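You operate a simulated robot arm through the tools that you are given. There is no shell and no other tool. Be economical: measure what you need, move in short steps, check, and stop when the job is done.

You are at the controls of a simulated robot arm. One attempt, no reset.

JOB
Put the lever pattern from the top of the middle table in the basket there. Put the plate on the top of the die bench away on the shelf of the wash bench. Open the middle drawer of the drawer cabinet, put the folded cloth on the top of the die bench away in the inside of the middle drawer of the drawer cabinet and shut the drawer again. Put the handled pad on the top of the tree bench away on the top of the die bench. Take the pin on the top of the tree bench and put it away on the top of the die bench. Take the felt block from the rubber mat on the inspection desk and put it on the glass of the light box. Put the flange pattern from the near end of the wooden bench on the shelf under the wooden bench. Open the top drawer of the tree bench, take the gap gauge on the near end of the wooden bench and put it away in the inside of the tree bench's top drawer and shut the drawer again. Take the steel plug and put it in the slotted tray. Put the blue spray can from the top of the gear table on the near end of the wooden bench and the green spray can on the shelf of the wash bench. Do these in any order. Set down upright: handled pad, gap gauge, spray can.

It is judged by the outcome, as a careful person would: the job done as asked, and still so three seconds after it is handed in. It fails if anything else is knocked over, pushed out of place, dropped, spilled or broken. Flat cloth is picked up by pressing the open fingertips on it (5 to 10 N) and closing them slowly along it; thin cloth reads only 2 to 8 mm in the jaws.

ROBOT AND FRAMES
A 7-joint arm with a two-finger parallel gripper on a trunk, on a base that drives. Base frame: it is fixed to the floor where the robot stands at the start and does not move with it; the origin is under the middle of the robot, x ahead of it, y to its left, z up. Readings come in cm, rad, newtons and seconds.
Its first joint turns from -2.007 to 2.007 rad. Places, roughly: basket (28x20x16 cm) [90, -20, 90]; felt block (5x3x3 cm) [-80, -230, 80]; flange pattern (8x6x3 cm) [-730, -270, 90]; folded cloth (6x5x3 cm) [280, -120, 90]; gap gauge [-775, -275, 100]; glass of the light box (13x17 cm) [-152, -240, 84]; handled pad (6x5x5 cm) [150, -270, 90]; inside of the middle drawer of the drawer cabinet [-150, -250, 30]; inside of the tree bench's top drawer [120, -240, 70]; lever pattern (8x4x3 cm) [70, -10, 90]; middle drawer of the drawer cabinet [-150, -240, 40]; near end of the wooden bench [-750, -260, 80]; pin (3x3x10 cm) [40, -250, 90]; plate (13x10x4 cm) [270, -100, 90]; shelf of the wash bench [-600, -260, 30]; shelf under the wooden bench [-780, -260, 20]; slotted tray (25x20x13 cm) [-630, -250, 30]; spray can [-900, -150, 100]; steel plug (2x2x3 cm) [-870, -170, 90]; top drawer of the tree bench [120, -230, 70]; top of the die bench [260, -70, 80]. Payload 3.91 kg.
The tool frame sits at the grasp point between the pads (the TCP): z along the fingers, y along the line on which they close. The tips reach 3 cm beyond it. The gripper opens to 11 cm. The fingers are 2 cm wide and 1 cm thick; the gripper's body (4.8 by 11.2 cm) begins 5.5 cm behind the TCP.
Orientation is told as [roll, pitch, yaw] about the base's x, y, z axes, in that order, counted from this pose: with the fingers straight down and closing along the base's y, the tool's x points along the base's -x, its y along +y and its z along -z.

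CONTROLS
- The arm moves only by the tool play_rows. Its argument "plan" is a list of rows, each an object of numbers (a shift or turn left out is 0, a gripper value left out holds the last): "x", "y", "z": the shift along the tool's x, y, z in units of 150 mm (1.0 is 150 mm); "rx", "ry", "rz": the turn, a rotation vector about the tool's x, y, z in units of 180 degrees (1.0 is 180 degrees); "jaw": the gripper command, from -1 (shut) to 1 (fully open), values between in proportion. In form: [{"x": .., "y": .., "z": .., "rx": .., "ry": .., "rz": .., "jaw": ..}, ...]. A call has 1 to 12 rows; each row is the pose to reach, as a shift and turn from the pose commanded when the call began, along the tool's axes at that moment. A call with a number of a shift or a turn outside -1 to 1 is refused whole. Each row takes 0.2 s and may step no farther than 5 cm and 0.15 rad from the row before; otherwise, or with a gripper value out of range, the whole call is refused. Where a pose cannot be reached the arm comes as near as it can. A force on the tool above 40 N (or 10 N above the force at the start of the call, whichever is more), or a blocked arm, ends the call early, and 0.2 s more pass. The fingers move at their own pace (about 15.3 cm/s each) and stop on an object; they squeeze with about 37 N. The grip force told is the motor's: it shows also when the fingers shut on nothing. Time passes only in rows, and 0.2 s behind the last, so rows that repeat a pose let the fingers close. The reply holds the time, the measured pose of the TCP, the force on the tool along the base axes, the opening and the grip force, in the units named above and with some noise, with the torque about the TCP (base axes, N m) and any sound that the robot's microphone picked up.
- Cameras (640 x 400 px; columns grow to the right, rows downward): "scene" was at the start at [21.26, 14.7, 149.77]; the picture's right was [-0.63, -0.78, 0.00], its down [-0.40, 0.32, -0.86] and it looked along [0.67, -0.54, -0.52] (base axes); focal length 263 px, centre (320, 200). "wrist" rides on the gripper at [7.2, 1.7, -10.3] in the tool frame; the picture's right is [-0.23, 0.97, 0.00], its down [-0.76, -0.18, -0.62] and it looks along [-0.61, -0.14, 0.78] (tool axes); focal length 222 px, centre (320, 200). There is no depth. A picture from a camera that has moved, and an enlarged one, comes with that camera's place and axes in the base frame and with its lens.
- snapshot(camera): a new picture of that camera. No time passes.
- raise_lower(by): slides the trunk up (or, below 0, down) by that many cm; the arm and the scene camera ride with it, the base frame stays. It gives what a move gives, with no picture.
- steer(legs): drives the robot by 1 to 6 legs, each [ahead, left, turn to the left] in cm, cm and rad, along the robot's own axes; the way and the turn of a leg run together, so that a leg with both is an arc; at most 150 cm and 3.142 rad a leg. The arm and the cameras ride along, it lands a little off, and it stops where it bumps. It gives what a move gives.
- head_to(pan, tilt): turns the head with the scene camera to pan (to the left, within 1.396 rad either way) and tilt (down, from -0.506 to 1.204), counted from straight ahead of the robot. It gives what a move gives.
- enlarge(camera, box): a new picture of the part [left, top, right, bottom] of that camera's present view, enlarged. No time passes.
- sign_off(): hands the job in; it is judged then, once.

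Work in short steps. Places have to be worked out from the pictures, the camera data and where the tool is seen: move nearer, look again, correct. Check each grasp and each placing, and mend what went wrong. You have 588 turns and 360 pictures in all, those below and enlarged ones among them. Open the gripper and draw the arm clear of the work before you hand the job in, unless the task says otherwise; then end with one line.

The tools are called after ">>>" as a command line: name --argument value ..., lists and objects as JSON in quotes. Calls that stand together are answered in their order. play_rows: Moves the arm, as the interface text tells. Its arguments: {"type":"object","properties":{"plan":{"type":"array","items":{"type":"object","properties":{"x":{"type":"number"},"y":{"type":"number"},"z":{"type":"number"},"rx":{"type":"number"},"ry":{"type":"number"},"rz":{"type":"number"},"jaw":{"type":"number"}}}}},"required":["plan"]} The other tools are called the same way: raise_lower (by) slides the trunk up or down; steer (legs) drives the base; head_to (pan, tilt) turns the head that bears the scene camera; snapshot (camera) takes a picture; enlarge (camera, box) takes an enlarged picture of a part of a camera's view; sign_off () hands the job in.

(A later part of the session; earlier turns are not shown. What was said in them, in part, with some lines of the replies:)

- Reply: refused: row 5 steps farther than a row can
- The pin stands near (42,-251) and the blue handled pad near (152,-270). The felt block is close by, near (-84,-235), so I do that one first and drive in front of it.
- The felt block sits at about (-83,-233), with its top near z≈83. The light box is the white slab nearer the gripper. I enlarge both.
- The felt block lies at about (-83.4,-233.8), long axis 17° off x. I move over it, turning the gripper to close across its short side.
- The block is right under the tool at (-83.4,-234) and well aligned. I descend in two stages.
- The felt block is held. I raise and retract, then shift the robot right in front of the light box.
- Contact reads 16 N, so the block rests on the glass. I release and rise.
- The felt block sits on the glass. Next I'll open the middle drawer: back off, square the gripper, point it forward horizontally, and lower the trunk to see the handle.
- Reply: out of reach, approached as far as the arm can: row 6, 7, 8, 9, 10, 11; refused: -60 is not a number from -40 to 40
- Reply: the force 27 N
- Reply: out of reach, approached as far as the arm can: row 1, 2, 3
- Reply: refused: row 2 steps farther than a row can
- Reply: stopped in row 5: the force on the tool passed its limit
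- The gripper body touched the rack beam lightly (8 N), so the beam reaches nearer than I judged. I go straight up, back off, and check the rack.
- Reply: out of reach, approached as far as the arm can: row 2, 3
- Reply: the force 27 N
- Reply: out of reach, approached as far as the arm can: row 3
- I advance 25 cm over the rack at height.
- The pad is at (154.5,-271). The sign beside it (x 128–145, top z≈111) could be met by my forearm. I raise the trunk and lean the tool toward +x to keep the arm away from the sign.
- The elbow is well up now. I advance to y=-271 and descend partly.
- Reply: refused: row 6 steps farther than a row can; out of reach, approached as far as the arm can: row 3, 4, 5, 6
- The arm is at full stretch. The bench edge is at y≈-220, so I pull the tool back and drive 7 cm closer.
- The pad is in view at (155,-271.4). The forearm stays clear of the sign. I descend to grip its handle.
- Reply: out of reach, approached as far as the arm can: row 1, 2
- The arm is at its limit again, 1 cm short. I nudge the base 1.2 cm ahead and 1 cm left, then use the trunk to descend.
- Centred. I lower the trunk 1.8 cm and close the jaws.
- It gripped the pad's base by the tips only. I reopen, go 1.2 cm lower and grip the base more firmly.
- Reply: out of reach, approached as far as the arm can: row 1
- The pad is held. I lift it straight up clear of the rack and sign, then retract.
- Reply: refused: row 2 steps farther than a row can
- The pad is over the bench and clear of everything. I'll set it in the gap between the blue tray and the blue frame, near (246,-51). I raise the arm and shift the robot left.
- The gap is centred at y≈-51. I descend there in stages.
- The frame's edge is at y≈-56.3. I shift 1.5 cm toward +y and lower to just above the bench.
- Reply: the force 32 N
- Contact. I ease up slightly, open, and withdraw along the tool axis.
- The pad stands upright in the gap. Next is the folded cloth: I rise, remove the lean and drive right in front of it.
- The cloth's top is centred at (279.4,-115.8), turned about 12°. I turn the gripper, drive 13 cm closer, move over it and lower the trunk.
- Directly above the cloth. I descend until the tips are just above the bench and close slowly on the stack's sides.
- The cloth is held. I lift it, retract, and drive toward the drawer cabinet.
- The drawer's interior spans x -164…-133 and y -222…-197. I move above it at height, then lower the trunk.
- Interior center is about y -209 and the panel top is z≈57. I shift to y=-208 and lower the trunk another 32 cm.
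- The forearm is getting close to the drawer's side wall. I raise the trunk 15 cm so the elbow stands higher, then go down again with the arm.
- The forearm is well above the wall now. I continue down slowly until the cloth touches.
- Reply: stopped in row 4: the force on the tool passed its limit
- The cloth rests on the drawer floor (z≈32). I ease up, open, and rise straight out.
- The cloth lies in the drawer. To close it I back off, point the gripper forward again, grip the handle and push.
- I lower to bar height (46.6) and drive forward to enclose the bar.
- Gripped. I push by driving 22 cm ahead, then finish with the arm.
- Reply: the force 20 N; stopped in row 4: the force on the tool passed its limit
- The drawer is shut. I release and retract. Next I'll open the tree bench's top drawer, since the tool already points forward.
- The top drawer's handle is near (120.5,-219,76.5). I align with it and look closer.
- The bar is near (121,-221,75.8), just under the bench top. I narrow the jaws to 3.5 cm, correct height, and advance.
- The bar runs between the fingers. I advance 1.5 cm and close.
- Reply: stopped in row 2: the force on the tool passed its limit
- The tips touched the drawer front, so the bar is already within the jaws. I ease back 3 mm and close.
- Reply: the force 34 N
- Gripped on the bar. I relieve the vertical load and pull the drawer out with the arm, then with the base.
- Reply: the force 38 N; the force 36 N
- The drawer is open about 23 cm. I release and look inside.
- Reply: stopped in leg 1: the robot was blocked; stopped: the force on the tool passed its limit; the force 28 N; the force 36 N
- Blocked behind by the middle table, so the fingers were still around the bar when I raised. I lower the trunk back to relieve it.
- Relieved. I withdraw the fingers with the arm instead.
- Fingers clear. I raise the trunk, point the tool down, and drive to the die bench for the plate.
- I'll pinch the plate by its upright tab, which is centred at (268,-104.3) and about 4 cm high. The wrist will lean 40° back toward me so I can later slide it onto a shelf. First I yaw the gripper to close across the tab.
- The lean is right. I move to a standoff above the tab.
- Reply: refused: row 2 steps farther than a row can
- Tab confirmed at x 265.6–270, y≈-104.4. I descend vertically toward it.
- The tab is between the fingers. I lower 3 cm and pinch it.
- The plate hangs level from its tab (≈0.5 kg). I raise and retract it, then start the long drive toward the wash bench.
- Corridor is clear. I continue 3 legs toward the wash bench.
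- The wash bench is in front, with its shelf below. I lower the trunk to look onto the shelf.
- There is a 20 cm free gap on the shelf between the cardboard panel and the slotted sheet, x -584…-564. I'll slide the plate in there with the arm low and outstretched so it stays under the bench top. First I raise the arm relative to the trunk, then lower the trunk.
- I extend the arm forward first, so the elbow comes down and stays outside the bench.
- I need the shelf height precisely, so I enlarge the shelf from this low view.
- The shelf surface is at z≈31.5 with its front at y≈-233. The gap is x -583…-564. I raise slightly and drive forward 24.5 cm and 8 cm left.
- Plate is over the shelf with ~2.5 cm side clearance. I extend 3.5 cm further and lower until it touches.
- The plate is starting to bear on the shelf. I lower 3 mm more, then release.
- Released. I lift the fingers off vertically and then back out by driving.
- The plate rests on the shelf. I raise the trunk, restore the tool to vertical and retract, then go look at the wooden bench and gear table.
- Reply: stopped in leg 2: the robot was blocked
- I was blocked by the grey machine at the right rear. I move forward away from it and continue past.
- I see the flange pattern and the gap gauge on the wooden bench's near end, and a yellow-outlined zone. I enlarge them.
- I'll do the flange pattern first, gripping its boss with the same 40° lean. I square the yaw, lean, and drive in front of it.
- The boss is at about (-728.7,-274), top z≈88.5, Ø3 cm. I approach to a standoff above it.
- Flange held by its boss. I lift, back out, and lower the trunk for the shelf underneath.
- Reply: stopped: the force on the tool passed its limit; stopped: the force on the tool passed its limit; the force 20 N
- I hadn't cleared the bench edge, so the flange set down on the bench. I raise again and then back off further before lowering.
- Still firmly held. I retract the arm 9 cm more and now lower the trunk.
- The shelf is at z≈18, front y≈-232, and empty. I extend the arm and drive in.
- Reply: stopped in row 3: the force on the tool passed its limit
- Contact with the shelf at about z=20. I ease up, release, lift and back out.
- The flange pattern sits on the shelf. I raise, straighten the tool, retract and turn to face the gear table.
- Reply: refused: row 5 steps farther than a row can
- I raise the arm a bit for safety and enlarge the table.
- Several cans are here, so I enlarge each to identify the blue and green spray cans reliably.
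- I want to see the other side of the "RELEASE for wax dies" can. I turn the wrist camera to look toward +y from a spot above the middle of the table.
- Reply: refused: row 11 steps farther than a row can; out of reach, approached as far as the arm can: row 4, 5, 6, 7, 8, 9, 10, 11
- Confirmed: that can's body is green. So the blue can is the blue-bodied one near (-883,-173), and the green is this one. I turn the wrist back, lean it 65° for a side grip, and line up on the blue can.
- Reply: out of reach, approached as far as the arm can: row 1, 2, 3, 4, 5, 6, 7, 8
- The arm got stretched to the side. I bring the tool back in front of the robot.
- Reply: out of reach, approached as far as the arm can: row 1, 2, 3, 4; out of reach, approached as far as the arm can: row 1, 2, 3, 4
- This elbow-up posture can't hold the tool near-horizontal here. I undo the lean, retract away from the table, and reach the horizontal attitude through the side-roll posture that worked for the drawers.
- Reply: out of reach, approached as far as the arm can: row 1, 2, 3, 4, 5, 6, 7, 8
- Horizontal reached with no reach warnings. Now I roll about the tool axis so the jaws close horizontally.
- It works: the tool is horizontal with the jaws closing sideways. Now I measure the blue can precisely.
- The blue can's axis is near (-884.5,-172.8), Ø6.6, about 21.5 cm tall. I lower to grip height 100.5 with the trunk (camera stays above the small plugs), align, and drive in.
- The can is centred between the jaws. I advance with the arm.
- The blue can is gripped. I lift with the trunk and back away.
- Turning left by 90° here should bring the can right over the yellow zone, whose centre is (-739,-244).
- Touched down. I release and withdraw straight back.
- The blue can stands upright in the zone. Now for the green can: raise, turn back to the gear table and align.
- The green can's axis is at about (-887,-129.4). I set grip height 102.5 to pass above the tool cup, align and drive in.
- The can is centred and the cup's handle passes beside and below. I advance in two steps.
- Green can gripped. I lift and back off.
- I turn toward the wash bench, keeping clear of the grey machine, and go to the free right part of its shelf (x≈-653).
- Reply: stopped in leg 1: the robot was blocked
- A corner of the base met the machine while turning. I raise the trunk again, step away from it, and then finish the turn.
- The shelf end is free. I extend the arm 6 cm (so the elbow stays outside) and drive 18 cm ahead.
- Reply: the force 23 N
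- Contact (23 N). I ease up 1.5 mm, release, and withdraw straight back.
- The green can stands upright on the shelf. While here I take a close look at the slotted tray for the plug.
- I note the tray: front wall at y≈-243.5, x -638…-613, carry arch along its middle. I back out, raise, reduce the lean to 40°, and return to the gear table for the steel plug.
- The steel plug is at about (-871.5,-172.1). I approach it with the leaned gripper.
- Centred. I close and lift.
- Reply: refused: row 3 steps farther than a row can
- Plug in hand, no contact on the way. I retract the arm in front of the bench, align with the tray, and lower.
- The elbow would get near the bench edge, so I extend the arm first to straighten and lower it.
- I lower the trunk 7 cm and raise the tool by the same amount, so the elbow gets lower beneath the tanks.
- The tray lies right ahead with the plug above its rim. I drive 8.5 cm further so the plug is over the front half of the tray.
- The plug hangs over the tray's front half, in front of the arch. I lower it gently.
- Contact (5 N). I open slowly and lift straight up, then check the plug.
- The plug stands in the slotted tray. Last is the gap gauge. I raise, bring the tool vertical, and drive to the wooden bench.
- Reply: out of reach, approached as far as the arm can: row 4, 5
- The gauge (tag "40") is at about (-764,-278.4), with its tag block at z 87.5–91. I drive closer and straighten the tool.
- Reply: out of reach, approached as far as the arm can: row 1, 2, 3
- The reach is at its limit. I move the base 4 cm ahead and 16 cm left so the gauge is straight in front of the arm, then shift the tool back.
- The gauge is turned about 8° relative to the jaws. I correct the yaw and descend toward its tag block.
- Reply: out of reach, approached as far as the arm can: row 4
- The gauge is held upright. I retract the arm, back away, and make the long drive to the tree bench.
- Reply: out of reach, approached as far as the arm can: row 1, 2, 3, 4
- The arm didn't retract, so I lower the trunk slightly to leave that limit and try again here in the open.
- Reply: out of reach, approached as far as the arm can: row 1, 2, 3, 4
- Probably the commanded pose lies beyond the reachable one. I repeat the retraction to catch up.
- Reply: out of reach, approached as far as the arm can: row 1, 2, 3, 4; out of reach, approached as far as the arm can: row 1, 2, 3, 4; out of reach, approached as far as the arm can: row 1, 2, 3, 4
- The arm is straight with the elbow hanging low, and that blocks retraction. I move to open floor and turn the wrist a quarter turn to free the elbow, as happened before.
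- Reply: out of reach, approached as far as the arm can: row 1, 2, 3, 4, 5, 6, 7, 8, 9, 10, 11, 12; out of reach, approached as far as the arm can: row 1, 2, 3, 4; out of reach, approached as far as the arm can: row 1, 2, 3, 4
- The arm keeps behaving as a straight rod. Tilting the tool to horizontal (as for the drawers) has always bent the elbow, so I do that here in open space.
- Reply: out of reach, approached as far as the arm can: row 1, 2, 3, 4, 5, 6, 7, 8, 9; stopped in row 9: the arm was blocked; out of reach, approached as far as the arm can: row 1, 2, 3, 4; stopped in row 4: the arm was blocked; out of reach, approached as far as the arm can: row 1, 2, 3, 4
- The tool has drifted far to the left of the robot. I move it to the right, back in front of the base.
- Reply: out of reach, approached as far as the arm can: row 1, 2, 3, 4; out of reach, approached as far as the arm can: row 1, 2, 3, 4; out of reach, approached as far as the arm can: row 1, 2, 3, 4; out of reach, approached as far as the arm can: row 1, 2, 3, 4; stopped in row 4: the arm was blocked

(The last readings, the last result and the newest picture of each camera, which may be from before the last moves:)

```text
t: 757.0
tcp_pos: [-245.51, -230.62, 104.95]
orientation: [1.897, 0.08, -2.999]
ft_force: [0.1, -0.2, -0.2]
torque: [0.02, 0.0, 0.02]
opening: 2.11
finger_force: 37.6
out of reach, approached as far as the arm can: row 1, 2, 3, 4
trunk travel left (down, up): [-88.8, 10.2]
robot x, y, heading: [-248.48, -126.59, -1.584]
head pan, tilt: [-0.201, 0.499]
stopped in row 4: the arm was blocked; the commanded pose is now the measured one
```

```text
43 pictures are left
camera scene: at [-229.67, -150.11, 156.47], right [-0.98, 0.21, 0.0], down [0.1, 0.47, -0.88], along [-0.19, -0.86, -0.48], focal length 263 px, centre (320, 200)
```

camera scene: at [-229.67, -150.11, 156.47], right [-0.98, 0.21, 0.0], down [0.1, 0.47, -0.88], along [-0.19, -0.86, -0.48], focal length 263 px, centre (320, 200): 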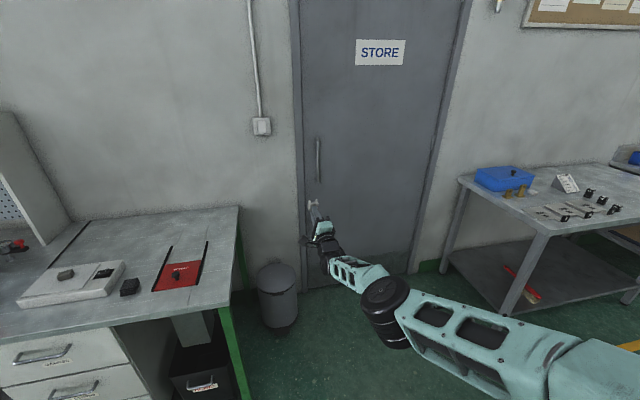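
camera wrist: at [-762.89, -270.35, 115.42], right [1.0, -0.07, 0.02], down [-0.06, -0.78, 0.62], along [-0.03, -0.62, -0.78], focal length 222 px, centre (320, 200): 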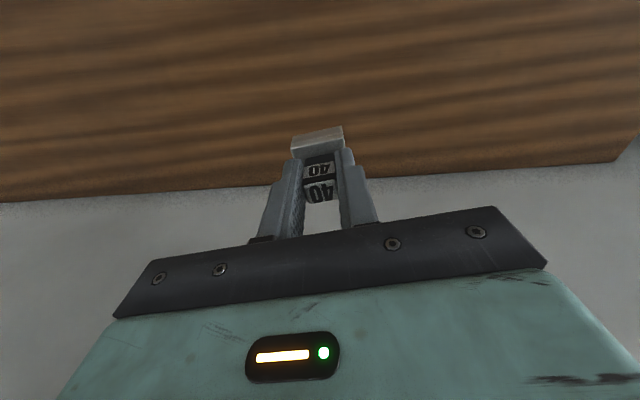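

The elbow hinge is fully straight. Moving the hand up toward shoulder height shortens the needed reach and should make it bend the right way. I raise the tool.

>>> play_rows --plan '[{"y": 0.24, "z": 0.08}, {"y": 0.48, "z": 0.16}, {"y": 0.72, "z": 0.24}, {"y": 0.946, "z": 0.32}]'

>>> play_rows --plan '[{"y": 0.24, "z": 0.0, "rx": 0.02}, {"y": 0.48, "z": 0.0, "rx": 0.05}, {"y": 0.72, "z": 0.0, "rx": 0.08}, {"y": 0.946, "z": 0.0, "rx": 0.1}]'

>>> snapshot --camera "scene"

```text
t: 758.0
tcp_pos: [-245.46, -235.9, 117.56]
orientation: [1.888, 0.079, -2.999]
ft_force: [-0.2, 0.6, 0.0]
torque: [0.0, -0.02, 0.0]
opening: 2.12
finger_force: 36.9
out of reach, approached as far as the arm can: row 1, 2, 3, 4
trunk travel left (down, up): [-88.8, 10.2]
robot x, y, heading: [-247.95, -126.02, -1.579]
head pan, tilt: [-0.201, 0.499]
```

```text
t: 759.0
tcp_pos: [-245.8, -239.81, 130.5]
orientation: [1.573, 0.093, -2.997]
ft_force: [0.2, 0.1, -1.1]
torque: [-0.01, 0.02, -0.03]
opening: 2.13
finger_force: 37.1
out of reach, approached as far as the arm can: row 1, 2, 3, 4
trunk travel left (down, up): [-88.8, 10.2]
robot x, y, heading: [-248.18, -126.46, -1.585]
head pan, tilt: [-0.201, 0.499]
```

```text
42 pictures are left
camera scene: at [-229.67, -150.14, 156.45], right [-0.98, 0.21, 0.0], down [0.1, 0.47, -0.88], along [-0.19, -0.86, -0.48], focal length 263 px, centre (320, 200)
```

scene: 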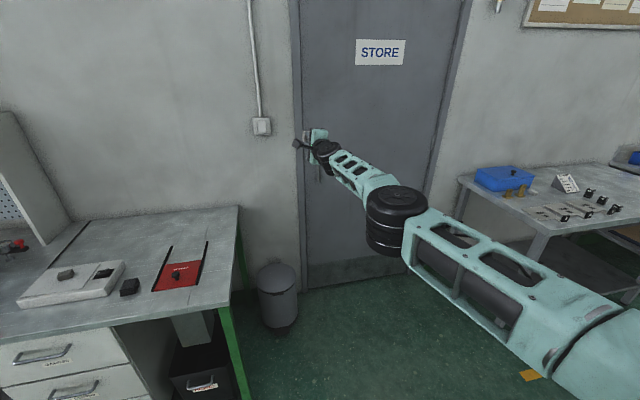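

>>> play_rows --plan '[{"z": -0.3}, {"z": -0.6}, {"z": -0.9}, {"z": -1.0}]'

>>> play_rows --plan '[{"z": -0.3}, {"z": -0.6}, {"z": -0.9}, {"z": -1.0}]'

>>> snapshot --camera "scene"

```text
t: 760.0
tcp_pos: [-245.79, -239.82, 130.48]
orientation: [1.572, 0.079, -2.998]
ft_force: [0.3, 0.2, -1.0]
torque: [0.02, 0.02, 0.02]
opening: 2.13
finger_force: 36.9
out of reach, approached as far as the arm can: row 1, 2, 3, 4
trunk travel left (down, up): [-88.8, 10.2]
robot x, y, heading: [-248.11, -126.53, -1.588]
head pan, tilt: [-0.201, 0.499]
```

```text
t: 761.0
tcp_pos: [-245.77, -239.87, 130.42]
orientation: [1.574, 0.08, -2.999]
ft_force: [0.6, 0.1, -0.5]
torque: [-0.02, 0.05, 0.01]
opening: 2.11
finger_force: 36.5
out of reach, approached as far as the arm can: row 1, 2, 3, 4
trunk travel left (down, up): [-88.8, 10.2]
robot x, y, heading: [-248.09, -126.58, -1.584]
head pan, tilt: [-0.201, 0.499]
```

```text
41 pictures are left
camera scene: at [-229.67, -150.11, 156.46], right [-0.98, 0.21, 0.0], down [0.1, 0.47, -0.88], along [-0.19, -0.86, -0.48], focal length 263 px, centre (320, 200)
```

scene: 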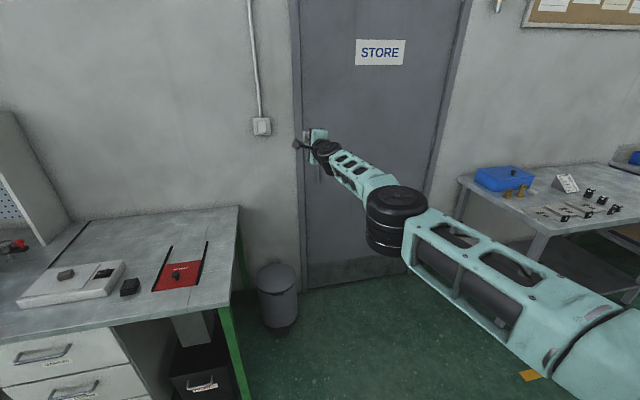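

Fully straight, it can't start bending. I'll rotate the tool down and then backward past the wrist's range, which should force the forearm to pitch and bend the elbow.

>>> play_rows --plan '[{"rx": 0.045}, {"rx": 0.09}, {"rx": 0.135}, {"rx": 0.18}, {"rx": 0.225}, {"rx": 0.27}, {"rx": 0.315}, {"rx": 0.36}, {"rx": 0.405}, {"rx": 0.45}, {"rx": 0.495}, {"rx": 0.54}]'

>>> play_rows --plan '[{"rx": 0.045}, {"rx": 0.09}, {"rx": 0.135}, {"rx": 0.18}, {"rx": 0.225}, {"rx": 0.27}]'

>>> snapshot --camera "scene"

```text
t: 763.6
tcp_pos: [-252.08, -215.36, 128.29]
orientation: [-0.114, 0.08, -2.997]
ft_force: [0.3, 0.5, -0.8]
torque: [0.0, 0.04, 0.03]
opening: 2.11
finger_force: 37.2
out of reach, approached as far as the arm can: row 1, 2, 3, 4, 5, 6, 7, 8, 9, 10, 11, 12
trunk travel left (down, up): [-88.8, 10.2]
robot x, y, heading: [-247.74, -125.97, -1.591]
head pan, tilt: [-0.201, 0.499]
```

```text
t: 765.0
tcp_pos: [-249.7, -195.26, 130.35]
orientation: [-0.816, 0.078, -2.992]
ft_force: [3.7, -0.6, -1.6]
torque: [0.08, 0.13, 0.13]
opening: 2.09
finger_force: 37.2
out of reach, approached as far as the arm can: row 1, 2, 3, 4, 5, 6
trunk travel left (down, up): [-88.8, 10.2]
robot x, y, heading: [-248.09, -126.47, -1.59]
head pan, tilt: [-0.201, 0.499]
```

```text
40 pictures are left
camera scene: at [-229.34, -150.33, 156.37], right [-0.98, 0.21, 0.0], down [0.1, 0.47, -0.88], along [-0.19, -0.86, -0.48], focal length 263 px, centre (320, 200)
```

scene: 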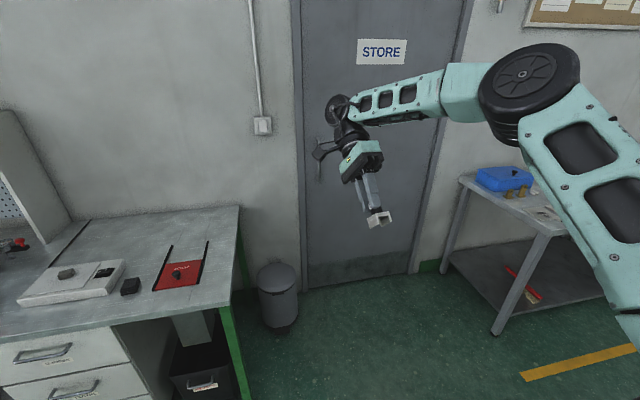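

The elbow is bent properly now. I bring the tool back to vertical.

>>> play_rows --plan '[{"rx": -0.045}, {"rx": -0.09}, {"rx": -0.135}, {"rx": -0.18}, {"rx": -0.225}, {"rx": -0.26}]'

>>> play_rows --plan '[{"y": -0.2}, {"y": -0.4}, {"y": -0.4}]'

>>> snapshot --camera "scene"

>>> snapshot --camera "wrist"

```text
t: 766.4
tcp_pos: [-250.16, -195.53, 129.94]
orientation: [0.006, 0.08, -2.995]
ft_force: [1.3, -1.5, -1.5]
torque: [0.0, -0.01, 0.0]
opening: 2.12
finger_force: 37.1
trunk travel left (down, up): [-88.8, 10.2]
robot x, y, heading: [-248.44, -126.79, -1.59]
head pan, tilt: [-0.201, 0.499]
```

```text
t: 767.2
tcp_pos: [-251.09, -189.55, 129.92]
orientation: [0.005, 0.078, -2.994]
ft_force: [1.1, -0.4, -0.8]
torque: [-0.01, -0.02, 0.01]
opening: 2.1
finger_force: 36.6
trunk travel left (down, up): [-88.8, 10.2]
robot x, y, heading: [-247.86, -126.74, -1.586]
head pan, tilt: [-0.201, 0.499]
```

```text
39 pictures are left
camera scene: at [-229.67, -150.1, 156.47], right [-0.98, 0.21, 0.0], down [0.1, 0.47, -0.88], along [-0.19, -0.86, -0.48], focal length 263 px, centre (320, 200)
```

scene: 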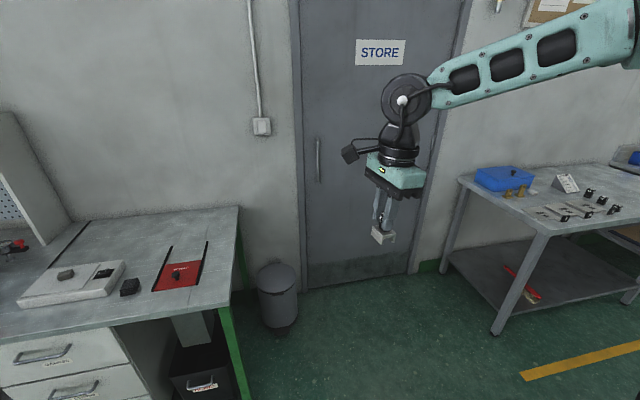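

```text
38 pictures are left
camera wrist: at [-244.43, -190.15, 140.86], right [-0.08, -1.0, -0.01], down [-0.83, 0.06, 0.56], along [-0.56, 0.06, -0.83], focal length 222 px, centre (320, 200)
```

wrist: 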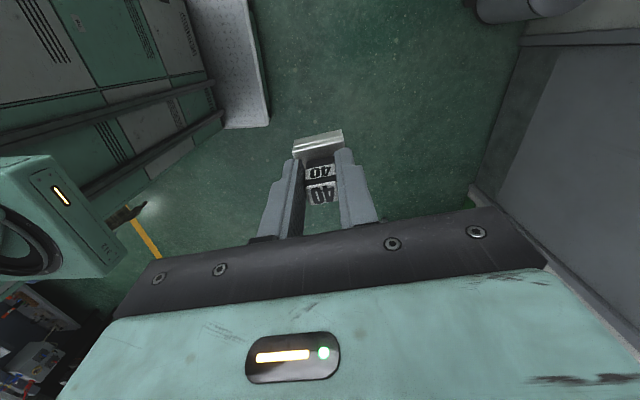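

Arm posture restored, gauge still upright in the jaws. I drive on to the tree bench's open drawer.

>>> steer --legs '[[0, 150, 0], [0, 150, 0.01], [0, 62, 0]]'

>>> head_to --pan -0.05 --tilt 0.7

>>> snapshot --camera "scene"

```text
t: 784.7
tcp_pos: [110.62, -198.51, 129.89]
orientation: [0.004, 0.081, -3.0]
ft_force: [0.0, -0.3, -0.3]
torque: [0.02, -0.04, -0.03]
opening: 2.11
finger_force: 36.9
trunk travel left (down, up): [-88.8, 10.2]
robot x, y, heading: [113.66, -135.32, -1.594]
head pan, tilt: [-0.201, 0.499]
```

```text
t: 785.4
tcp_pos: [110.63, -198.56, 129.98]
orientation: [0.003, 0.079, -3.001]
ft_force: [0.6, 0.3, -0.9]
torque: [0.02, 0.04, 0.01]
opening: 2.08
finger_force: 36.9
trunk travel left (down, up): [-88.8, 10.2]
robot x, y, heading: [114.04, -135.66, -1.59]
head pan, tilt: [-0.051, 0.7]
```

```text
37 pictures are left
camera scene: at [133.54, -158.82, 154.7], right [-1.0, 0.07, 0.0], down [0.05, 0.64, -0.77], along [-0.05, -0.76, -0.64], focal length 263 px, centre (320, 200)
```

scene: 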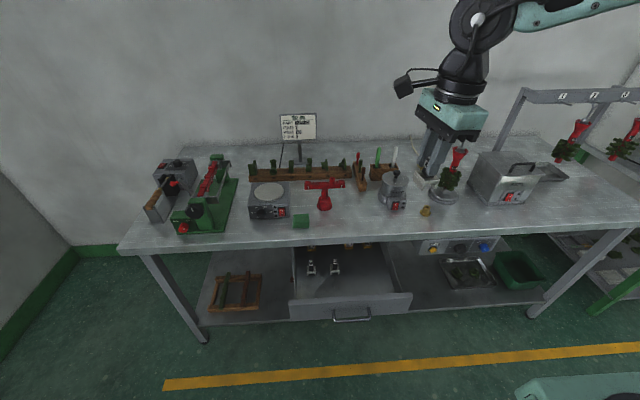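

>>> enlarge --camera "scene" --box '[270, 220, 430, 330]'

>>> snapshot --camera "wrist"

```text
3.64 times, centred on (350, 275) of scene
camera zoom: at [133.54, -158.82, 154.7], right [-1.0, 0.07, 0.0], down [0.05, 0.64, -0.77], along [-0.05, -0.76, -0.64], focal length 956 px, centre (211, -73)
```

zoom: 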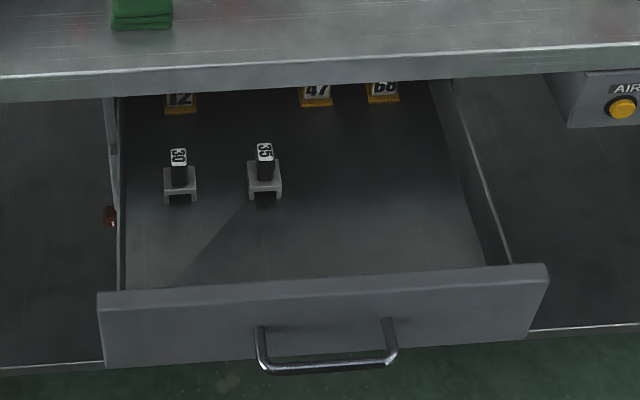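

```text
35 pictures are left
camera wrist: at [117.21, -199.24, 140.84], right [-0.09, -1.0, -0.01], down [-0.83, 0.06, 0.56], along [-0.56, 0.06, -0.83], focal length 222 px, centre (320, 200)
```

wrist: 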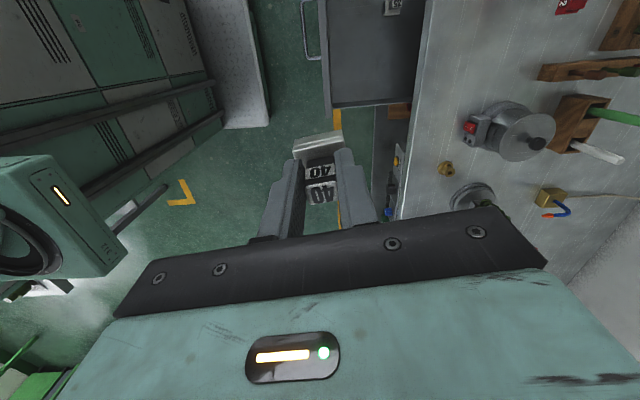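

The drawer holds gauges 30 and 35, so this gauge belongs beside them. I set it at about (114,-209): level the tool, move over the spot and lower with the trunk.

>>> play_rows --plan '[{"x": 0.05, "y": 0.2, "ry": 0.012}, {"x": 0.1, "y": 0.45, "ry": 0.025}, {"x": 0.146, "y": 0.727, "ry": 0.025}]'

>>> raise_lower --by -36

>>> snapshot --camera "wrist"

>>> snapshot --camera "scene"

```text
t: 786.2
tcp_pos: [114.22, -208.93, 130.22]
orientation: [0.005, 0.156, -2.998]
ft_force: [0.1, 0.5, 0.6]
torque: [-0.04, -0.01, -0.02]
opening: 2.05
finger_force: 37.3
trunk travel left (down, up): [-88.8, 10.2]
robot x, y, heading: [113.89, -135.5, -1.596]
head pan, tilt: [-0.051, 0.7]
```

```text
t: 789.7
tcp_pos: [114.19, -208.91, 94.14]
orientation: [0.004, 0.157, -2.999]
ft_force: [-0.4, 0.7, 0.0]
torque: [-0.04, 0.01, -0.02]
opening: 2.08
finger_force: 36.9
trunk travel left (down, up): [-52.8, 46.2]
robot x, y, heading: [114.09, -135.72, -1.592]
head pan, tilt: [-0.051, 0.7]
```

```text
34 pictures are left
camera wrist: at [120.05, -209.85, 105.63], right [-0.08, -1.0, -0.03], down [-0.87, 0.06, 0.5], along [-0.49, 0.07, -0.87], focal length 222 px, centre (320, 200)
```

wrist: 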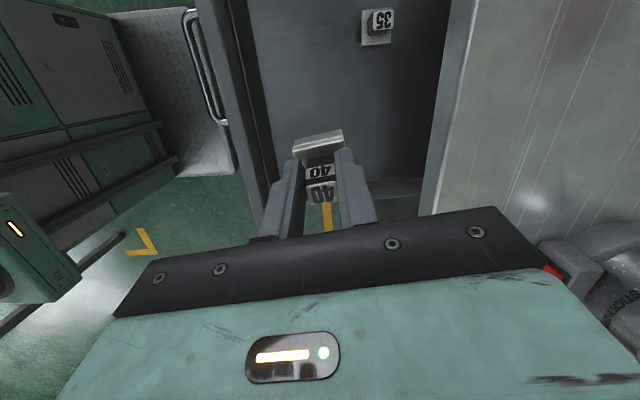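

```text
33 pictures are left
camera scene: at [133.54, -158.82, 118.7], right [-1.0, 0.07, 0.0], down [0.05, 0.64, -0.76], along [-0.05, -0.76, -0.64], focal length 263 px, centre (320, 200)
```

scene: 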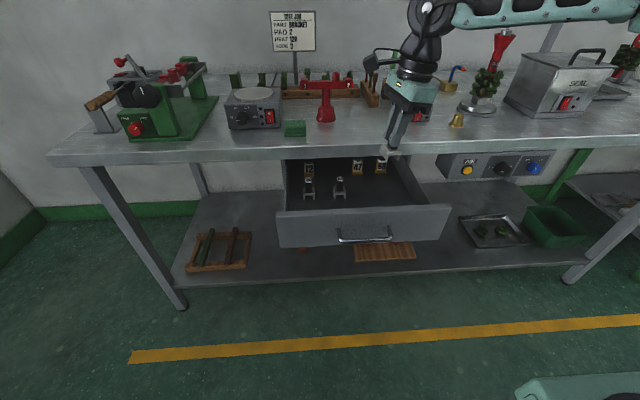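

The tilt went the wrong way; I correct it to level.

>>> play_rows --plan '[{"ry": -0.02}, {"ry": -0.04}, {"ry": -0.0497}]'

>>> raise_lower --by -7

>>> snapshot --camera "wrist"

>>> enlarge --camera "scene" --box '[270, 80, 460, 250]'

```text
t: 790.5
tcp_pos: [114.31, -208.96, 94.25]
orientation: [0.004, -0.001, -2.997]
ft_force: [-0.3, -0.2, -1.0]
torque: [0.02, -0.03, 0.02]
opening: 2.05
finger_force: 37.1
trunk travel left (down, up): [-52.8, 46.2]
robot x, y, heading: [113.54, -135.79, -1.588]
head pan, tilt: [-0.051, 0.7]
```

```text
t: 791.6
tcp_pos: [114.32, -209.04, 87.19]
orientation: [0.004, 0.0, -2.999]
ft_force: [0.6, -0.4, -1.3]
torque: [-0.03, 0.05, 0.0]
opening: 2.09
finger_force: 37.3
trunk travel left (down, up): [-45.8, 53.2]
robot x, y, heading: [114.09, -135.67, -1.586]
head pan, tilt: [-0.051, 0.7]
```

```text
32 pictures are left
camera wrist: at [121.74, -209.62, 97.64], right [-0.09, -1.0, 0.0], down [-0.78, 0.07, 0.62], along [-0.62, 0.05, -0.78], focal length 222 px, centre (320, 200)
```

wrist: 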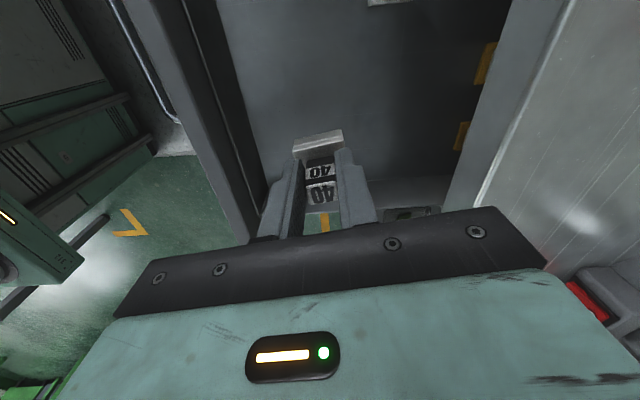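

```text
2.35 times, centred on (365, 165) of scene
camera zoom: at [133.54, -158.82, 111.69], right [-1.0, 0.07, 0.0], down [0.05, 0.64, -0.76], along [-0.05, -0.76, -0.64], focal length 618 px, centre (214, 282)
```

zoom: 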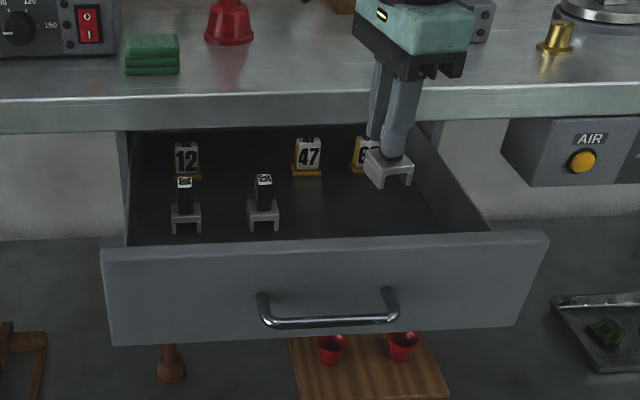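

>>> play_rows --plan '[{"x": 0.1}, {"x": 0.1, "z": 0.1}, {"x": 0.1, "z": 0.2}, {"x": 0.1, "z": 0.27}]'

>>> play_rows --plan '[{"z": 0.04}, {"z": 0.08}, {"z": 0.12}, {"z": 0.16}]'

>>> enlarge --camera "scene" --box '[270, 80, 460, 250]'

```text
t: 792.6
tcp_pos: [115.9, -208.75, 83.25]
orientation: [0.002, 0.003, -2.998]
ft_force: [-0.1, -1.5, 0.0]
torque: [-0.03, 0.04, 0.02]
opening: 2.07
finger_force: 36.6
trunk travel left (down, up): [-45.8, 53.2]
robot x, y, heading: [114.04, -135.68, -1.586]
head pan, tilt: [-0.051, 0.7]
```

```text
t: 793.6
tcp_pos: [115.77, -208.82, 80.78]
orientation: [0.003, 0.001, -3.0]
ft_force: [0.6, -0.3, -0.5]
torque: [-0.02, 0.0, 0.01]
opening: 2.08
finger_force: 36.7
trunk travel left (down, up): [-45.8, 53.2]
robot x, y, heading: [113.87, -135.65, -1.588]
head pan, tilt: [-0.051, 0.7]
```

```text
2.35 times, centred on (365, 165) of scene
camera zoom: at [133.54, -158.81, 111.69], right [-1.0, 0.07, 0.0], down [0.05, 0.64, -0.76], along [-0.05, -0.76, -0.64], focal length 618 px, centre (214, 282)
```

zoom: 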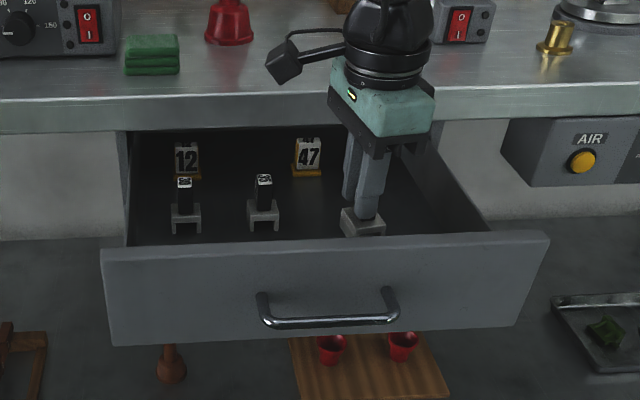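

>>> play_rows --plan '[{"z": 0.03}, {"z": 0.06}, {"z": 0.09}, {"z": 0.12}]'

```text
t: 794.6
tcp_pos: [115.84, -208.84, 79.01]
orientation: [0.004, 0.001, -2.998]
ft_force: [-0.6, 0.4, -0.7]
torque: [-0.02, -0.02, 0.01]
opening: 2.1
finger_force: 37.2
trunk travel left (down, up): [-45.8, 53.2]
robot x, y, heading: [113.63, -135.21, -1.588]
head pan, tilt: [-0.051, 0.7]
```

>>> play_rows --plan '[{"z": 0.025}, {"z": 0.05}, {"z": 0.075}, {"z": 0.1}]'

>>> enlarge --camera "scene" --box '[270, 80, 460, 250]'

```text
t: 795.7
tcp_pos: [115.83, -209.01, 77.97]
orientation: [0.015, 0.002, -3.001]
ft_force: [-2.9, 0.2, 18.8]
torque: [0.36, 0.14, 0.04]
opening: 2.09
finger_force: 37.3
trunk travel left (down, up): [-45.8, 53.2]
robot x, y, heading: [114.03, -135.96, -1.59]
head pan, tilt: [-0.051, 0.7]
stopped in row 4: the force on the tool passed its limit (the readings are from after the stop); the commanded pose is now the measured one
```

```text
2.35 times, centred on (365, 165) of scene
camera zoom: at [133.52, -158.76, 111.71], right [-1.0, 0.07, 0.0], down [0.05, 0.64, -0.77], along [-0.05, -0.76, -0.64], focal length 618 px, centre (214, 282)
```

zoom: 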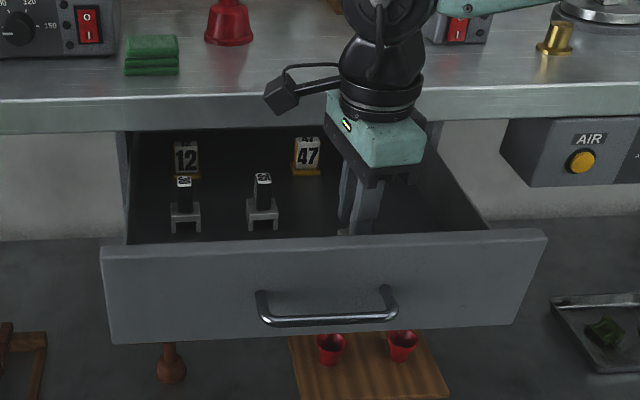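

Contact (19 N): the gauge stands on the drawer floor (z≈72). I ease up, release, and rise vertically.

>>> play_rows --plan '[{"z": -0.015}, {"z": -0.015, "jaw": -0.5}, {"z": -0.015, "jaw": -0.4}, {"z": -0.015, "jaw": -0.35}, {"z": -0.1}, {"z": -0.35}, {"z": -0.65}, {"z": -0.95}]'

>>> raise_lower --by 20

>>> snapshot --camera "wrist"

>>> enlarge --camera "scene" --box '[260, 130, 440, 290]'

```text
t: 797.5
tcp_pos: [115.84, -208.87, 91.96]
orientation: [0.01, 0.001, -2.999]
ft_force: [0.2, -0.1, -0.1]
torque: [-0.02, 0.0, 0.02]
opening: 3.58
finger_force: 0.1
trunk travel left (down, up): [-45.8, 53.2]
robot x, y, heading: [113.91, -135.69, -1.593]
head pan, tilt: [-0.051, 0.7]
```

```text
t: 799.6
tcp_pos: [115.82, -208.76, 112.01]
orientation: [0.008, 0.0, -3.0]
ft_force: [0.1, 0.4, -0.9]
torque: [-0.05, -0.01, 0.0]
opening: 3.59
finger_force: 0.0
trunk travel left (down, up): [-65.8, 33.2]
robot x, y, heading: [113.58, -135.77, -1.587]
head pan, tilt: [-0.051, 0.7]
```

```text
28 pictures are left
camera wrist: at [123.25, -209.39, 122.39], right [-0.09, -1.0, 0.01], down [-0.78, 0.08, 0.62], along [-0.62, 0.05, -0.78], focal length 222 px, centre (320, 200)
```

wrist: 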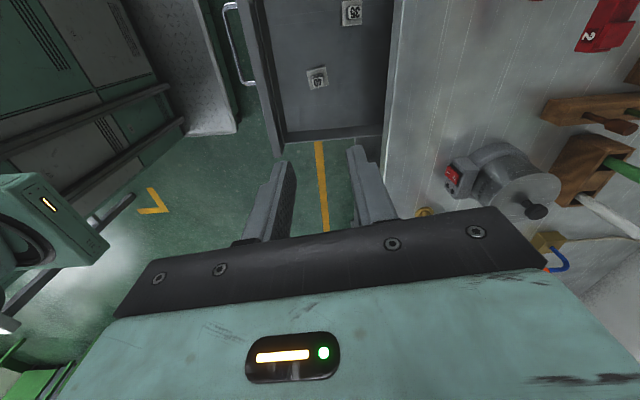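

```text
2.50 times, centred on (350, 210) of scene
camera zoom: at [133.53, -158.82, 131.69], right [-1.0, 0.07, 0.0], down [0.05, 0.64, -0.76], along [-0.05, -0.76, -0.64], focal length 657 px, centre (245, 175)
```

zoom: 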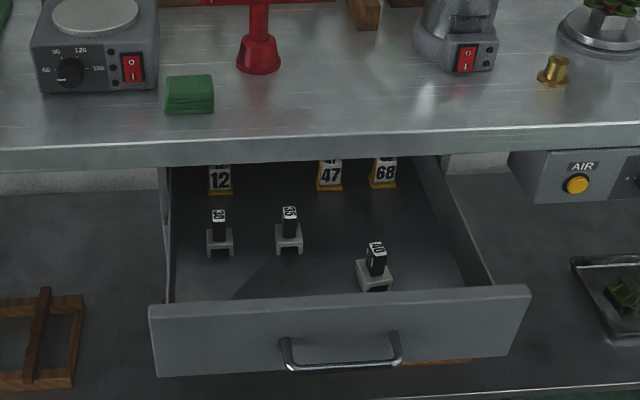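

The gauge stands upright beside the others. Now I close the drawer: back up carefully (not into the table), turn the tool horizontal, lower to the bar height.

>>> steer --legs '[[-21, 0, 0.015]]'

>>> play_rows --plan '[{"rz": 0.04}, {"rz": 0.045, "rx": -0.04}, {"rz": 0.045, "rx": -0.08}, {"rz": 0.045, "rx": -0.12}, {"rz": 0.045, "rx": -0.16}, {"rz": 0.045, "rx": -0.2}, {"rz": 0.045, "rx": -0.24}, {"rz": 0.045, "rx": -0.28}, {"rz": 0.045, "rx": -0.32}, {"rz": 0.045, "rx": -0.36}, {"rz": 0.045, "rx": -0.4}, {"rz": 0.045, "rx": -0.44}]'

>>> snapshot --camera "scene"

```text
t: 801.3
tcp_pos: [117.28, -187.1, 111.96]
orientation: [0.011, -0.001, -2.985]
ft_force: [-0.7, 0.6, -0.3]
torque: [0.02, 0.01, -0.02]
opening: 3.6
finger_force: 0.0
trunk travel left (down, up): [-65.8, 33.2]
robot x, y, heading: [114.25, -113.66, -1.572]
head pan, tilt: [-0.051, 0.7]
```

```text
t: 803.9
tcp_pos: [117.16, -187.22, 112.14]
orientation: [1.394, 0.086, -3.083]
ft_force: [0.8, -0.4, 0.0]
torque: [-0.03, 0.02, -0.02]
opening: 3.57
finger_force: 0.0
trunk travel left (down, up): [-65.8, 33.2]
robot x, y, heading: [114.13, -114.04, -1.575]
head pan, tilt: [-0.051, 0.7]
```

```text
26 pictures are left
camera scene: at [134.15, -136.9, 131.7], right [-1.0, 0.05, 0.0], down [0.04, 0.64, -0.77], along [-0.04, -0.76, -0.64], focal length 263 px, centre (320, 200)
```

scene: 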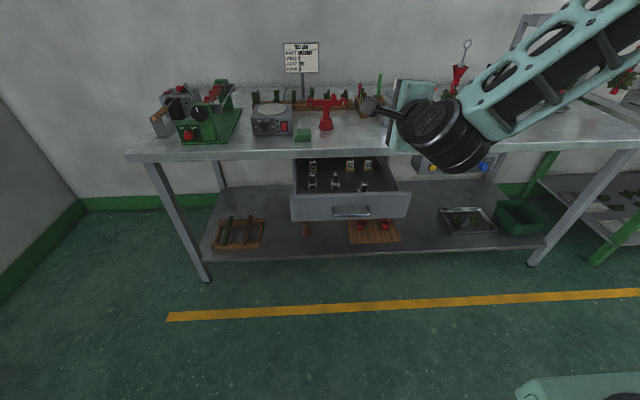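

>>> play_rows --plan '[{"rx": -0.03, "z": -0.08}, {"rx": -0.056, "z": -0.16}]'

>>> raise_lower --by -36.2

>>> snapshot --camera "wrist"

>>> enlarge --camera "scene" --box '[260, 130, 480, 290]'

```text
t: 804.5
tcp_pos: [117.09, -184.82, 112.45]
orientation: [1.568, 0.086, -3.084]
ft_force: [0.4, -0.6, 1.2]
torque: [0.02, -0.01, 0.0]
opening: 3.56
finger_force: 0.0
trunk travel left (down, up): [-65.8, 33.2]
robot x, y, heading: [114.23, -114.0, -1.567]
head pan, tilt: [-0.051, 0.7]
```

```text
t: 808.0
tcp_pos: [117.05, -184.81, 76.26]
orientation: [1.567, 0.085, -3.083]
ft_force: [-0.4, -0.2, 0.7]
torque: [0.02, 0.03, -0.03]
opening: 3.59
finger_force: 0.1
trunk travel left (down, up): [-29.6, 69.4]
robot x, y, heading: [114.33, -113.8, -1.576]
head pan, tilt: [-0.051, 0.7]
```

```text
25 pictures are left
camera wrist: at [123.59, -174.12, 78.62], right [-0.31, -0.02, 0.95], down [-0.78, 0.58, -0.24], along [-0.55, -0.81, -0.2], focal length 222 px, centre (320, 200)
```

wrist: 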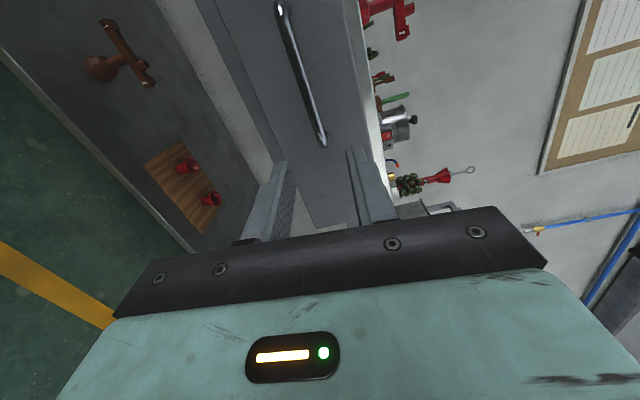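

```text
2.50 times, centred on (370, 210) of scene
camera zoom: at [134.15, -136.92, 95.5], right [-1.0, 0.05, 0.0], down [0.04, 0.64, -0.76], along [-0.04, -0.76, -0.64], focal length 657 px, centre (195, 175)
```

zoom: 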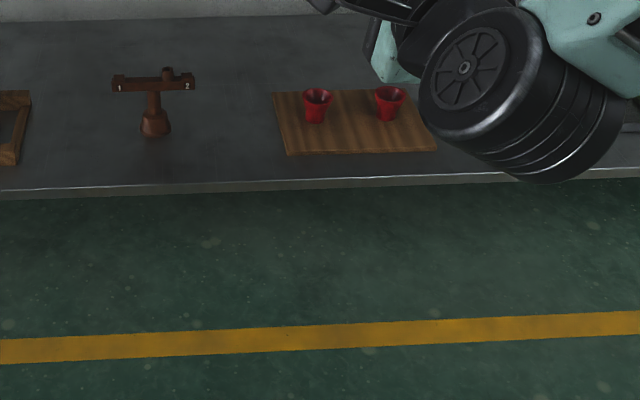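

I shift 3.5 cm to the bar's middle and advance to enclose it.

>>> play_rows --plan '[{"x": 0.12, "y": -0.02}, {"x": 0.235, "y": -0.02}, {"x": 0.235, "y": -0.02, "z": 0.15}, {"x": 0.235, "y": -0.02, "z": 0.3}, {"x": 0.235, "y": -0.02, "z": 0.42}]'

>>> snapshot --camera "wrist"

```text
t: 809.2
tcp_pos: [121.0, -190.99, 76.23]
orientation: [1.567, 0.084, -3.085]
ft_force: [-0.1, -0.3, 0.2]
torque: [0.0, 0.0, 0.01]
opening: 3.57
finger_force: 0.1
trunk travel left (down, up): [-29.6, 69.4]
robot x, y, heading: [114.41, -113.89, -1.579]
head pan, tilt: [-0.051, 0.7]
```

```text
23 pictures are left
camera wrist: at [127.47, -180.23, 78.64], right [-0.31, -0.02, 0.95], down [-0.78, 0.58, -0.24], along [-0.55, -0.81, -0.19], focal length 222 px, centre (320, 200)
```

wrist: 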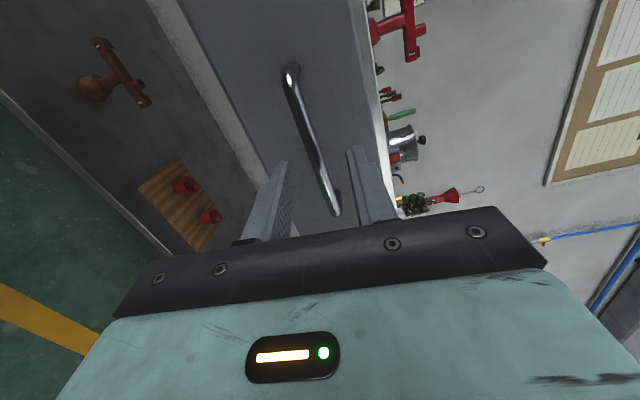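

>>> play_rows --plan '[{"z": 0.07}, {"z": 0.13}, {"z": 0.13, "jaw": -0.7}, {"z": 0.13, "jaw": -1}, {"z": 0.13, "jaw": -1}, {"z": 0.13, "jaw": -1}]'

```text
t: 810.6
tcp_pos: [121.26, -192.91, 76.11]
orientation: [1.562, 0.084, -3.083]
ft_force: [1.2, 1.0, -16.1]
torque: [0.35, 0.96, 0.55]
opening: 1.08
finger_force: 45.0
trunk travel left (down, up): [-29.6, 69.4]
robot x, y, heading: [113.95, -113.73, -1.569]
head pan, tilt: [-0.051, 0.7]
```

The bar is gripped (1.08 cm). I push the drawer shut by driving ahead 22 cm and finishing with the arm.

>>> play_rows --plan '[{"y": -0.012}, {"y": -0.015}]'

>>> steer --legs '[[22, 0, 0]]'

>>> play_rows --plan '[{"z": 0.07}, {"z": 0.14}, {"z": 0.2}, {"z": 0.24}, {"z": 0.28}, {"z": 0.32}]'

>>> snapshot --camera "scene"

```text
t: 811.2
tcp_pos: [121.17, -192.81, 76.08]
orientation: [1.569, 0.085, -3.083]
ft_force: [2.1, 0.6, -8.5]
torque: [0.12, 0.96, 0.65]
opening: 1.14
finger_force: 45.0
trunk travel left (down, up): [-29.6, 69.4]
robot x, y, heading: [114.25, -114.19, -1.571]
head pan, tilt: [-0.051, 0.7]
```

```text
t: 812.9
tcp_pos: [121.12, -214.76, 75.9]
orientation: [1.571, 0.083, -3.082]
ft_force: [-4.7, -0.2, 1.9]
torque: [-0.07, 0.97, -0.28]
opening: 1.1
finger_force: 45.3
trunk travel left (down, up): [-29.6, 69.4]
robot x, y, heading: [113.67, -136.23, -1.571]
head pan, tilt: [-0.051, 0.7]
```

```text
t: 813.8
tcp_pos: [121.54, -217.41, 75.96]
orientation: [1.57, 0.08, -3.078]
ft_force: [-3.9, 12.7, 4.9]
torque: [-0.07, 0.99, -0.16]
opening: 1.14
finger_force: 44.9
trunk travel left (down, up): [-29.6, 69.4]
robot x, y, heading: [114.05, -135.88, -1.568]
head pan, tilt: [-0.051, 0.7]
stopped in row 4: the force on the tool passed its limit (the readings are from after the stop); the commanded pose is now the measured one
```

```text
22 pictures are left
camera scene: at [134.12, -158.58, 95.51], right [-1.0, 0.05, 0.0], down [0.03, 0.64, -0.77], along [-0.04, -0.76, -0.64], focal length 263 px, centre (320, 200)
```

scene: 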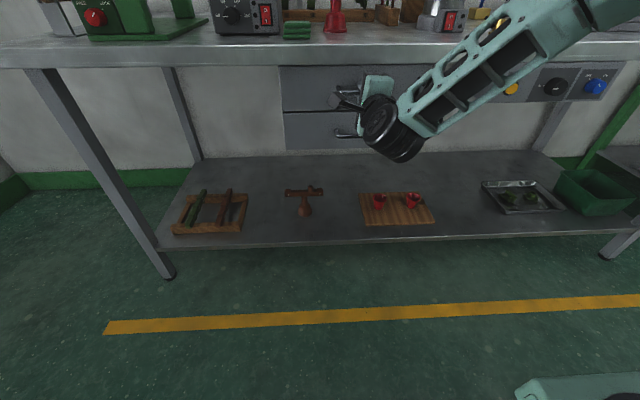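

>>> enlarge --camera "scene" --box '[260, 50, 460, 170]'

```text
3.20 times, centred on (360, 110) of scene
camera zoom: at [134.12, -158.58, 95.51], right [-1.0, 0.05, 0.0], down [0.03, 0.64, -0.77], along [-0.04, -0.76, -0.64], focal length 841 px, centre (192, 488)
```

zoom: 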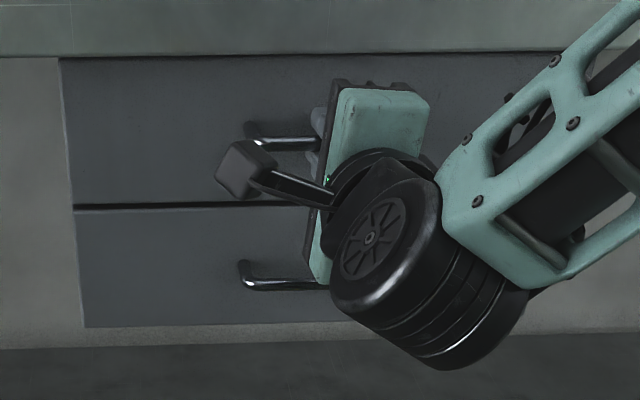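

The drawer is flush. I release, withdraw with the arm, raise, and check the surroundings.

>>> play_rows --plan '[{"jaw": -0.6}, {"jaw": -0.36}, {"jaw": -0.36}, {"z": -0.2}, {"z": -0.45}, {"z": -0.7}]'

>>> steer --legs '[[-8, 0, 0]]'

>>> raise_lower --by 40

>>> snapshot --camera "scene"

>>> head_to --pan 1.39 --tilt 0.6

>>> snapshot --camera "scene"

```text
t: 815.2
tcp_pos: [120.84, -206.94, 76.04]
orientation: [1.568, 0.083, -3.079]
ft_force: [0.2, -1.3, -0.5]
torque: [0.04, 0.03, 0.04]
opening: 3.52
finger_force: 0.1
trunk travel left (down, up): [-29.6, 69.4]
robot x, y, heading: [114.08, -135.63, -1.575]
head pan, tilt: [-0.051, 0.7]
```

```text
t: 816.2
tcp_pos: [120.85, -198.94, 75.82]
orientation: [1.567, 0.084, -3.082]
ft_force: [0.8, -0.6, -0.6]
torque: [-0.02, 0.04, -0.02]
opening: 3.53
finger_force: 0.0
trunk travel left (down, up): [-29.6, 69.4]
robot x, y, heading: [114.09, -127.62, -1.576]
head pan, tilt: [-0.051, 0.7]
```

```text
t: 820.1
tcp_pos: [120.81, -199.07, 115.92]
orientation: [1.568, 0.084, -3.081]
ft_force: [-1.5, 0.3, -0.2]
torque: [0.0, 0.0, 0.04]
opening: 3.52
finger_force: 0.1
trunk travel left (down, up): [-69.6, 29.4]
robot x, y, heading: [114.21, -127.78, -1.574]
head pan, tilt: [-0.051, 0.7]
```

```text
20 pictures are left
camera scene: at [134.12, -150.76, 135.49], right [-1.0, 0.05, 0.0], down [0.03, 0.64, -0.76], along [-0.04, -0.76, -0.64], focal length 263 px, centre (320, 200)
```

scene: 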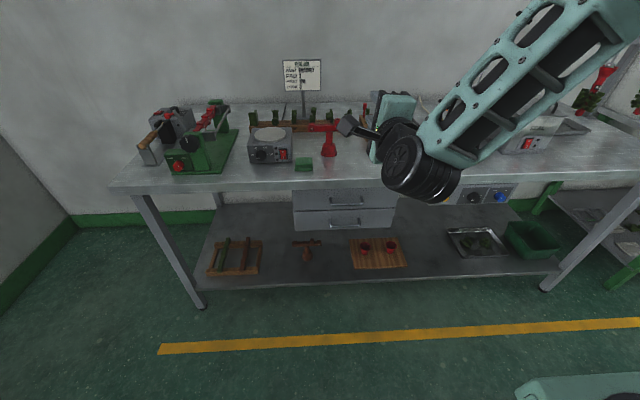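

```text
t: 821.6
tcp_pos: [120.84, -199.01, 115.78]
orientation: [1.568, 0.083, -3.081]
ft_force: [-0.3, 0.0, 0.0]
torque: [0.0, -0.03, -0.03]
opening: 3.53
finger_force: 0.0
trunk travel left (down, up): [-69.6, 29.4]
robot x, y, heading: [114.03, -127.88, -1.574]
head pan, tilt: [1.389, 0.6]
```

```text
19 pictures are left
camera scene: at [143.26, -143.9, 136.36], right [-0.18, -0.98, 0.0], down [-0.56, 0.1, -0.83], along [0.81, -0.15, -0.56], focal length 263 px, centre (320, 200)
```

scene: 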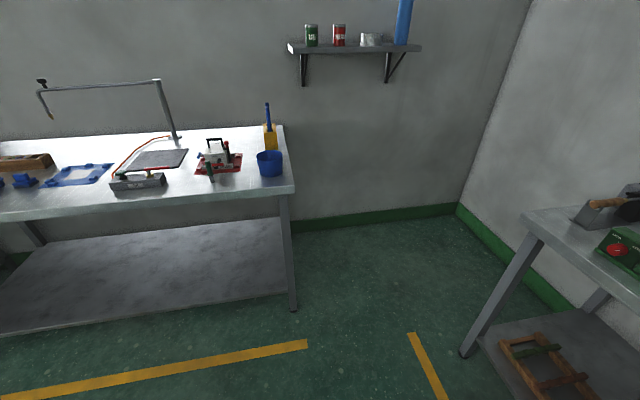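

Drawers shut and die bench in order. I check the middle table too, since I touched it once.

>>> steer --legs '[[0, 42, 0], [0, 0, 2.3]]'

>>> snapshot --camera "scene"

```text
t: 829.6
tcp_pos: [206.33, -77.91, 115.95]
orientation: [1.568, 0.085, -0.822]
ft_force: [-0.3, 0.6, 0.3]
torque: [-0.03, -0.02, -0.01]
opening: 3.52
finger_force: 0.0
trunk travel left (down, up): [-69.6, 29.4]
robot x, y, heading: [155.44, -128.18, 0.682]
head pan, tilt: [1.389, 0.6]
```

```text
18 pictures are left
camera scene: at [149.36, -95.7, 136.36], right [0.88, 0.48, 0.0], down [0.27, -0.5, -0.83], along [-0.4, 0.72, -0.56], focal length 263 px, centre (320, 200)
```

scene: 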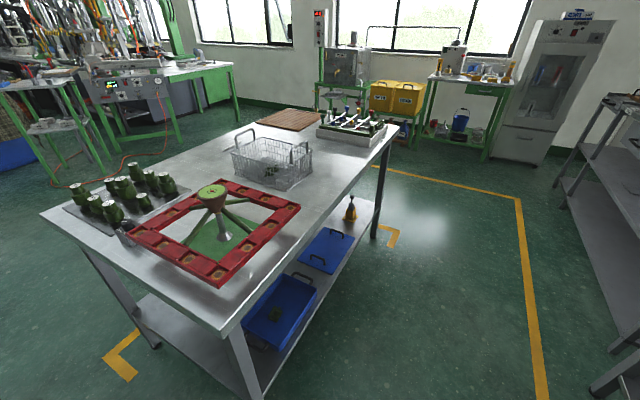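

>>> enlarge --camera "scene" --box '[200, 110, 340, 210]'

```text
4.00 times, centred on (270, 160) of scene
camera zoom: at [149.36, -95.7, 136.36], right [0.88, 0.48, 0.0], down [0.27, -0.5, -0.83], along [-0.4, 0.72, -0.56], focal length 1051 px, centre (520, 360)
```

zoom: 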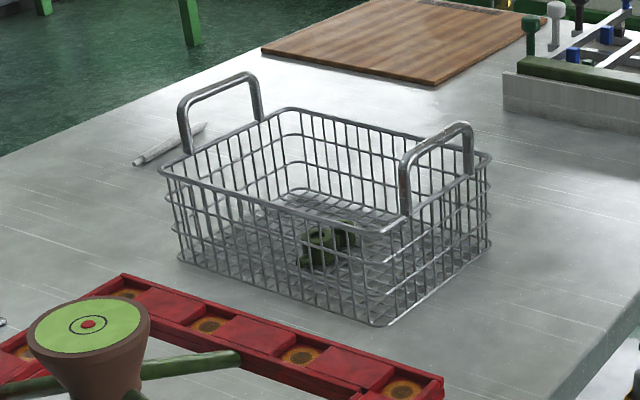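

The lever lies in the basket and the table is undisturbed. I open the gripper fully, with the arm already clear, and hand in.

>>> play_rows --plan '[{"jaw": 1}, {"jaw": 1}, {"jaw": 1}]'

>>> sign_off

```text
t: 830.4
tcp_pos: [206.36, -77.79, 115.96]
orientation: [1.565, 0.084, -0.824]
ft_force: [0.7, -0.4, 0.5]
torque: [-0.02, -0.01, 0.01]
opening: 11.0
finger_force: 0.0
trunk travel left (down, up): [-69.6, 29.4]
robot x, y, heading: [155.76, -127.91, 0.677]
head pan, tilt: [1.389, 0.6]
```

```text
The job is handed in.
```

All eleven items are in their places, both drawers are shut again and the job is handed in; the base did bump the middle table once and the grey machine near the wash bench twice, and the gripper brushed the tree bench's hook rack; I rechecked the table and the rack and they were undisturbed, but not the machine.
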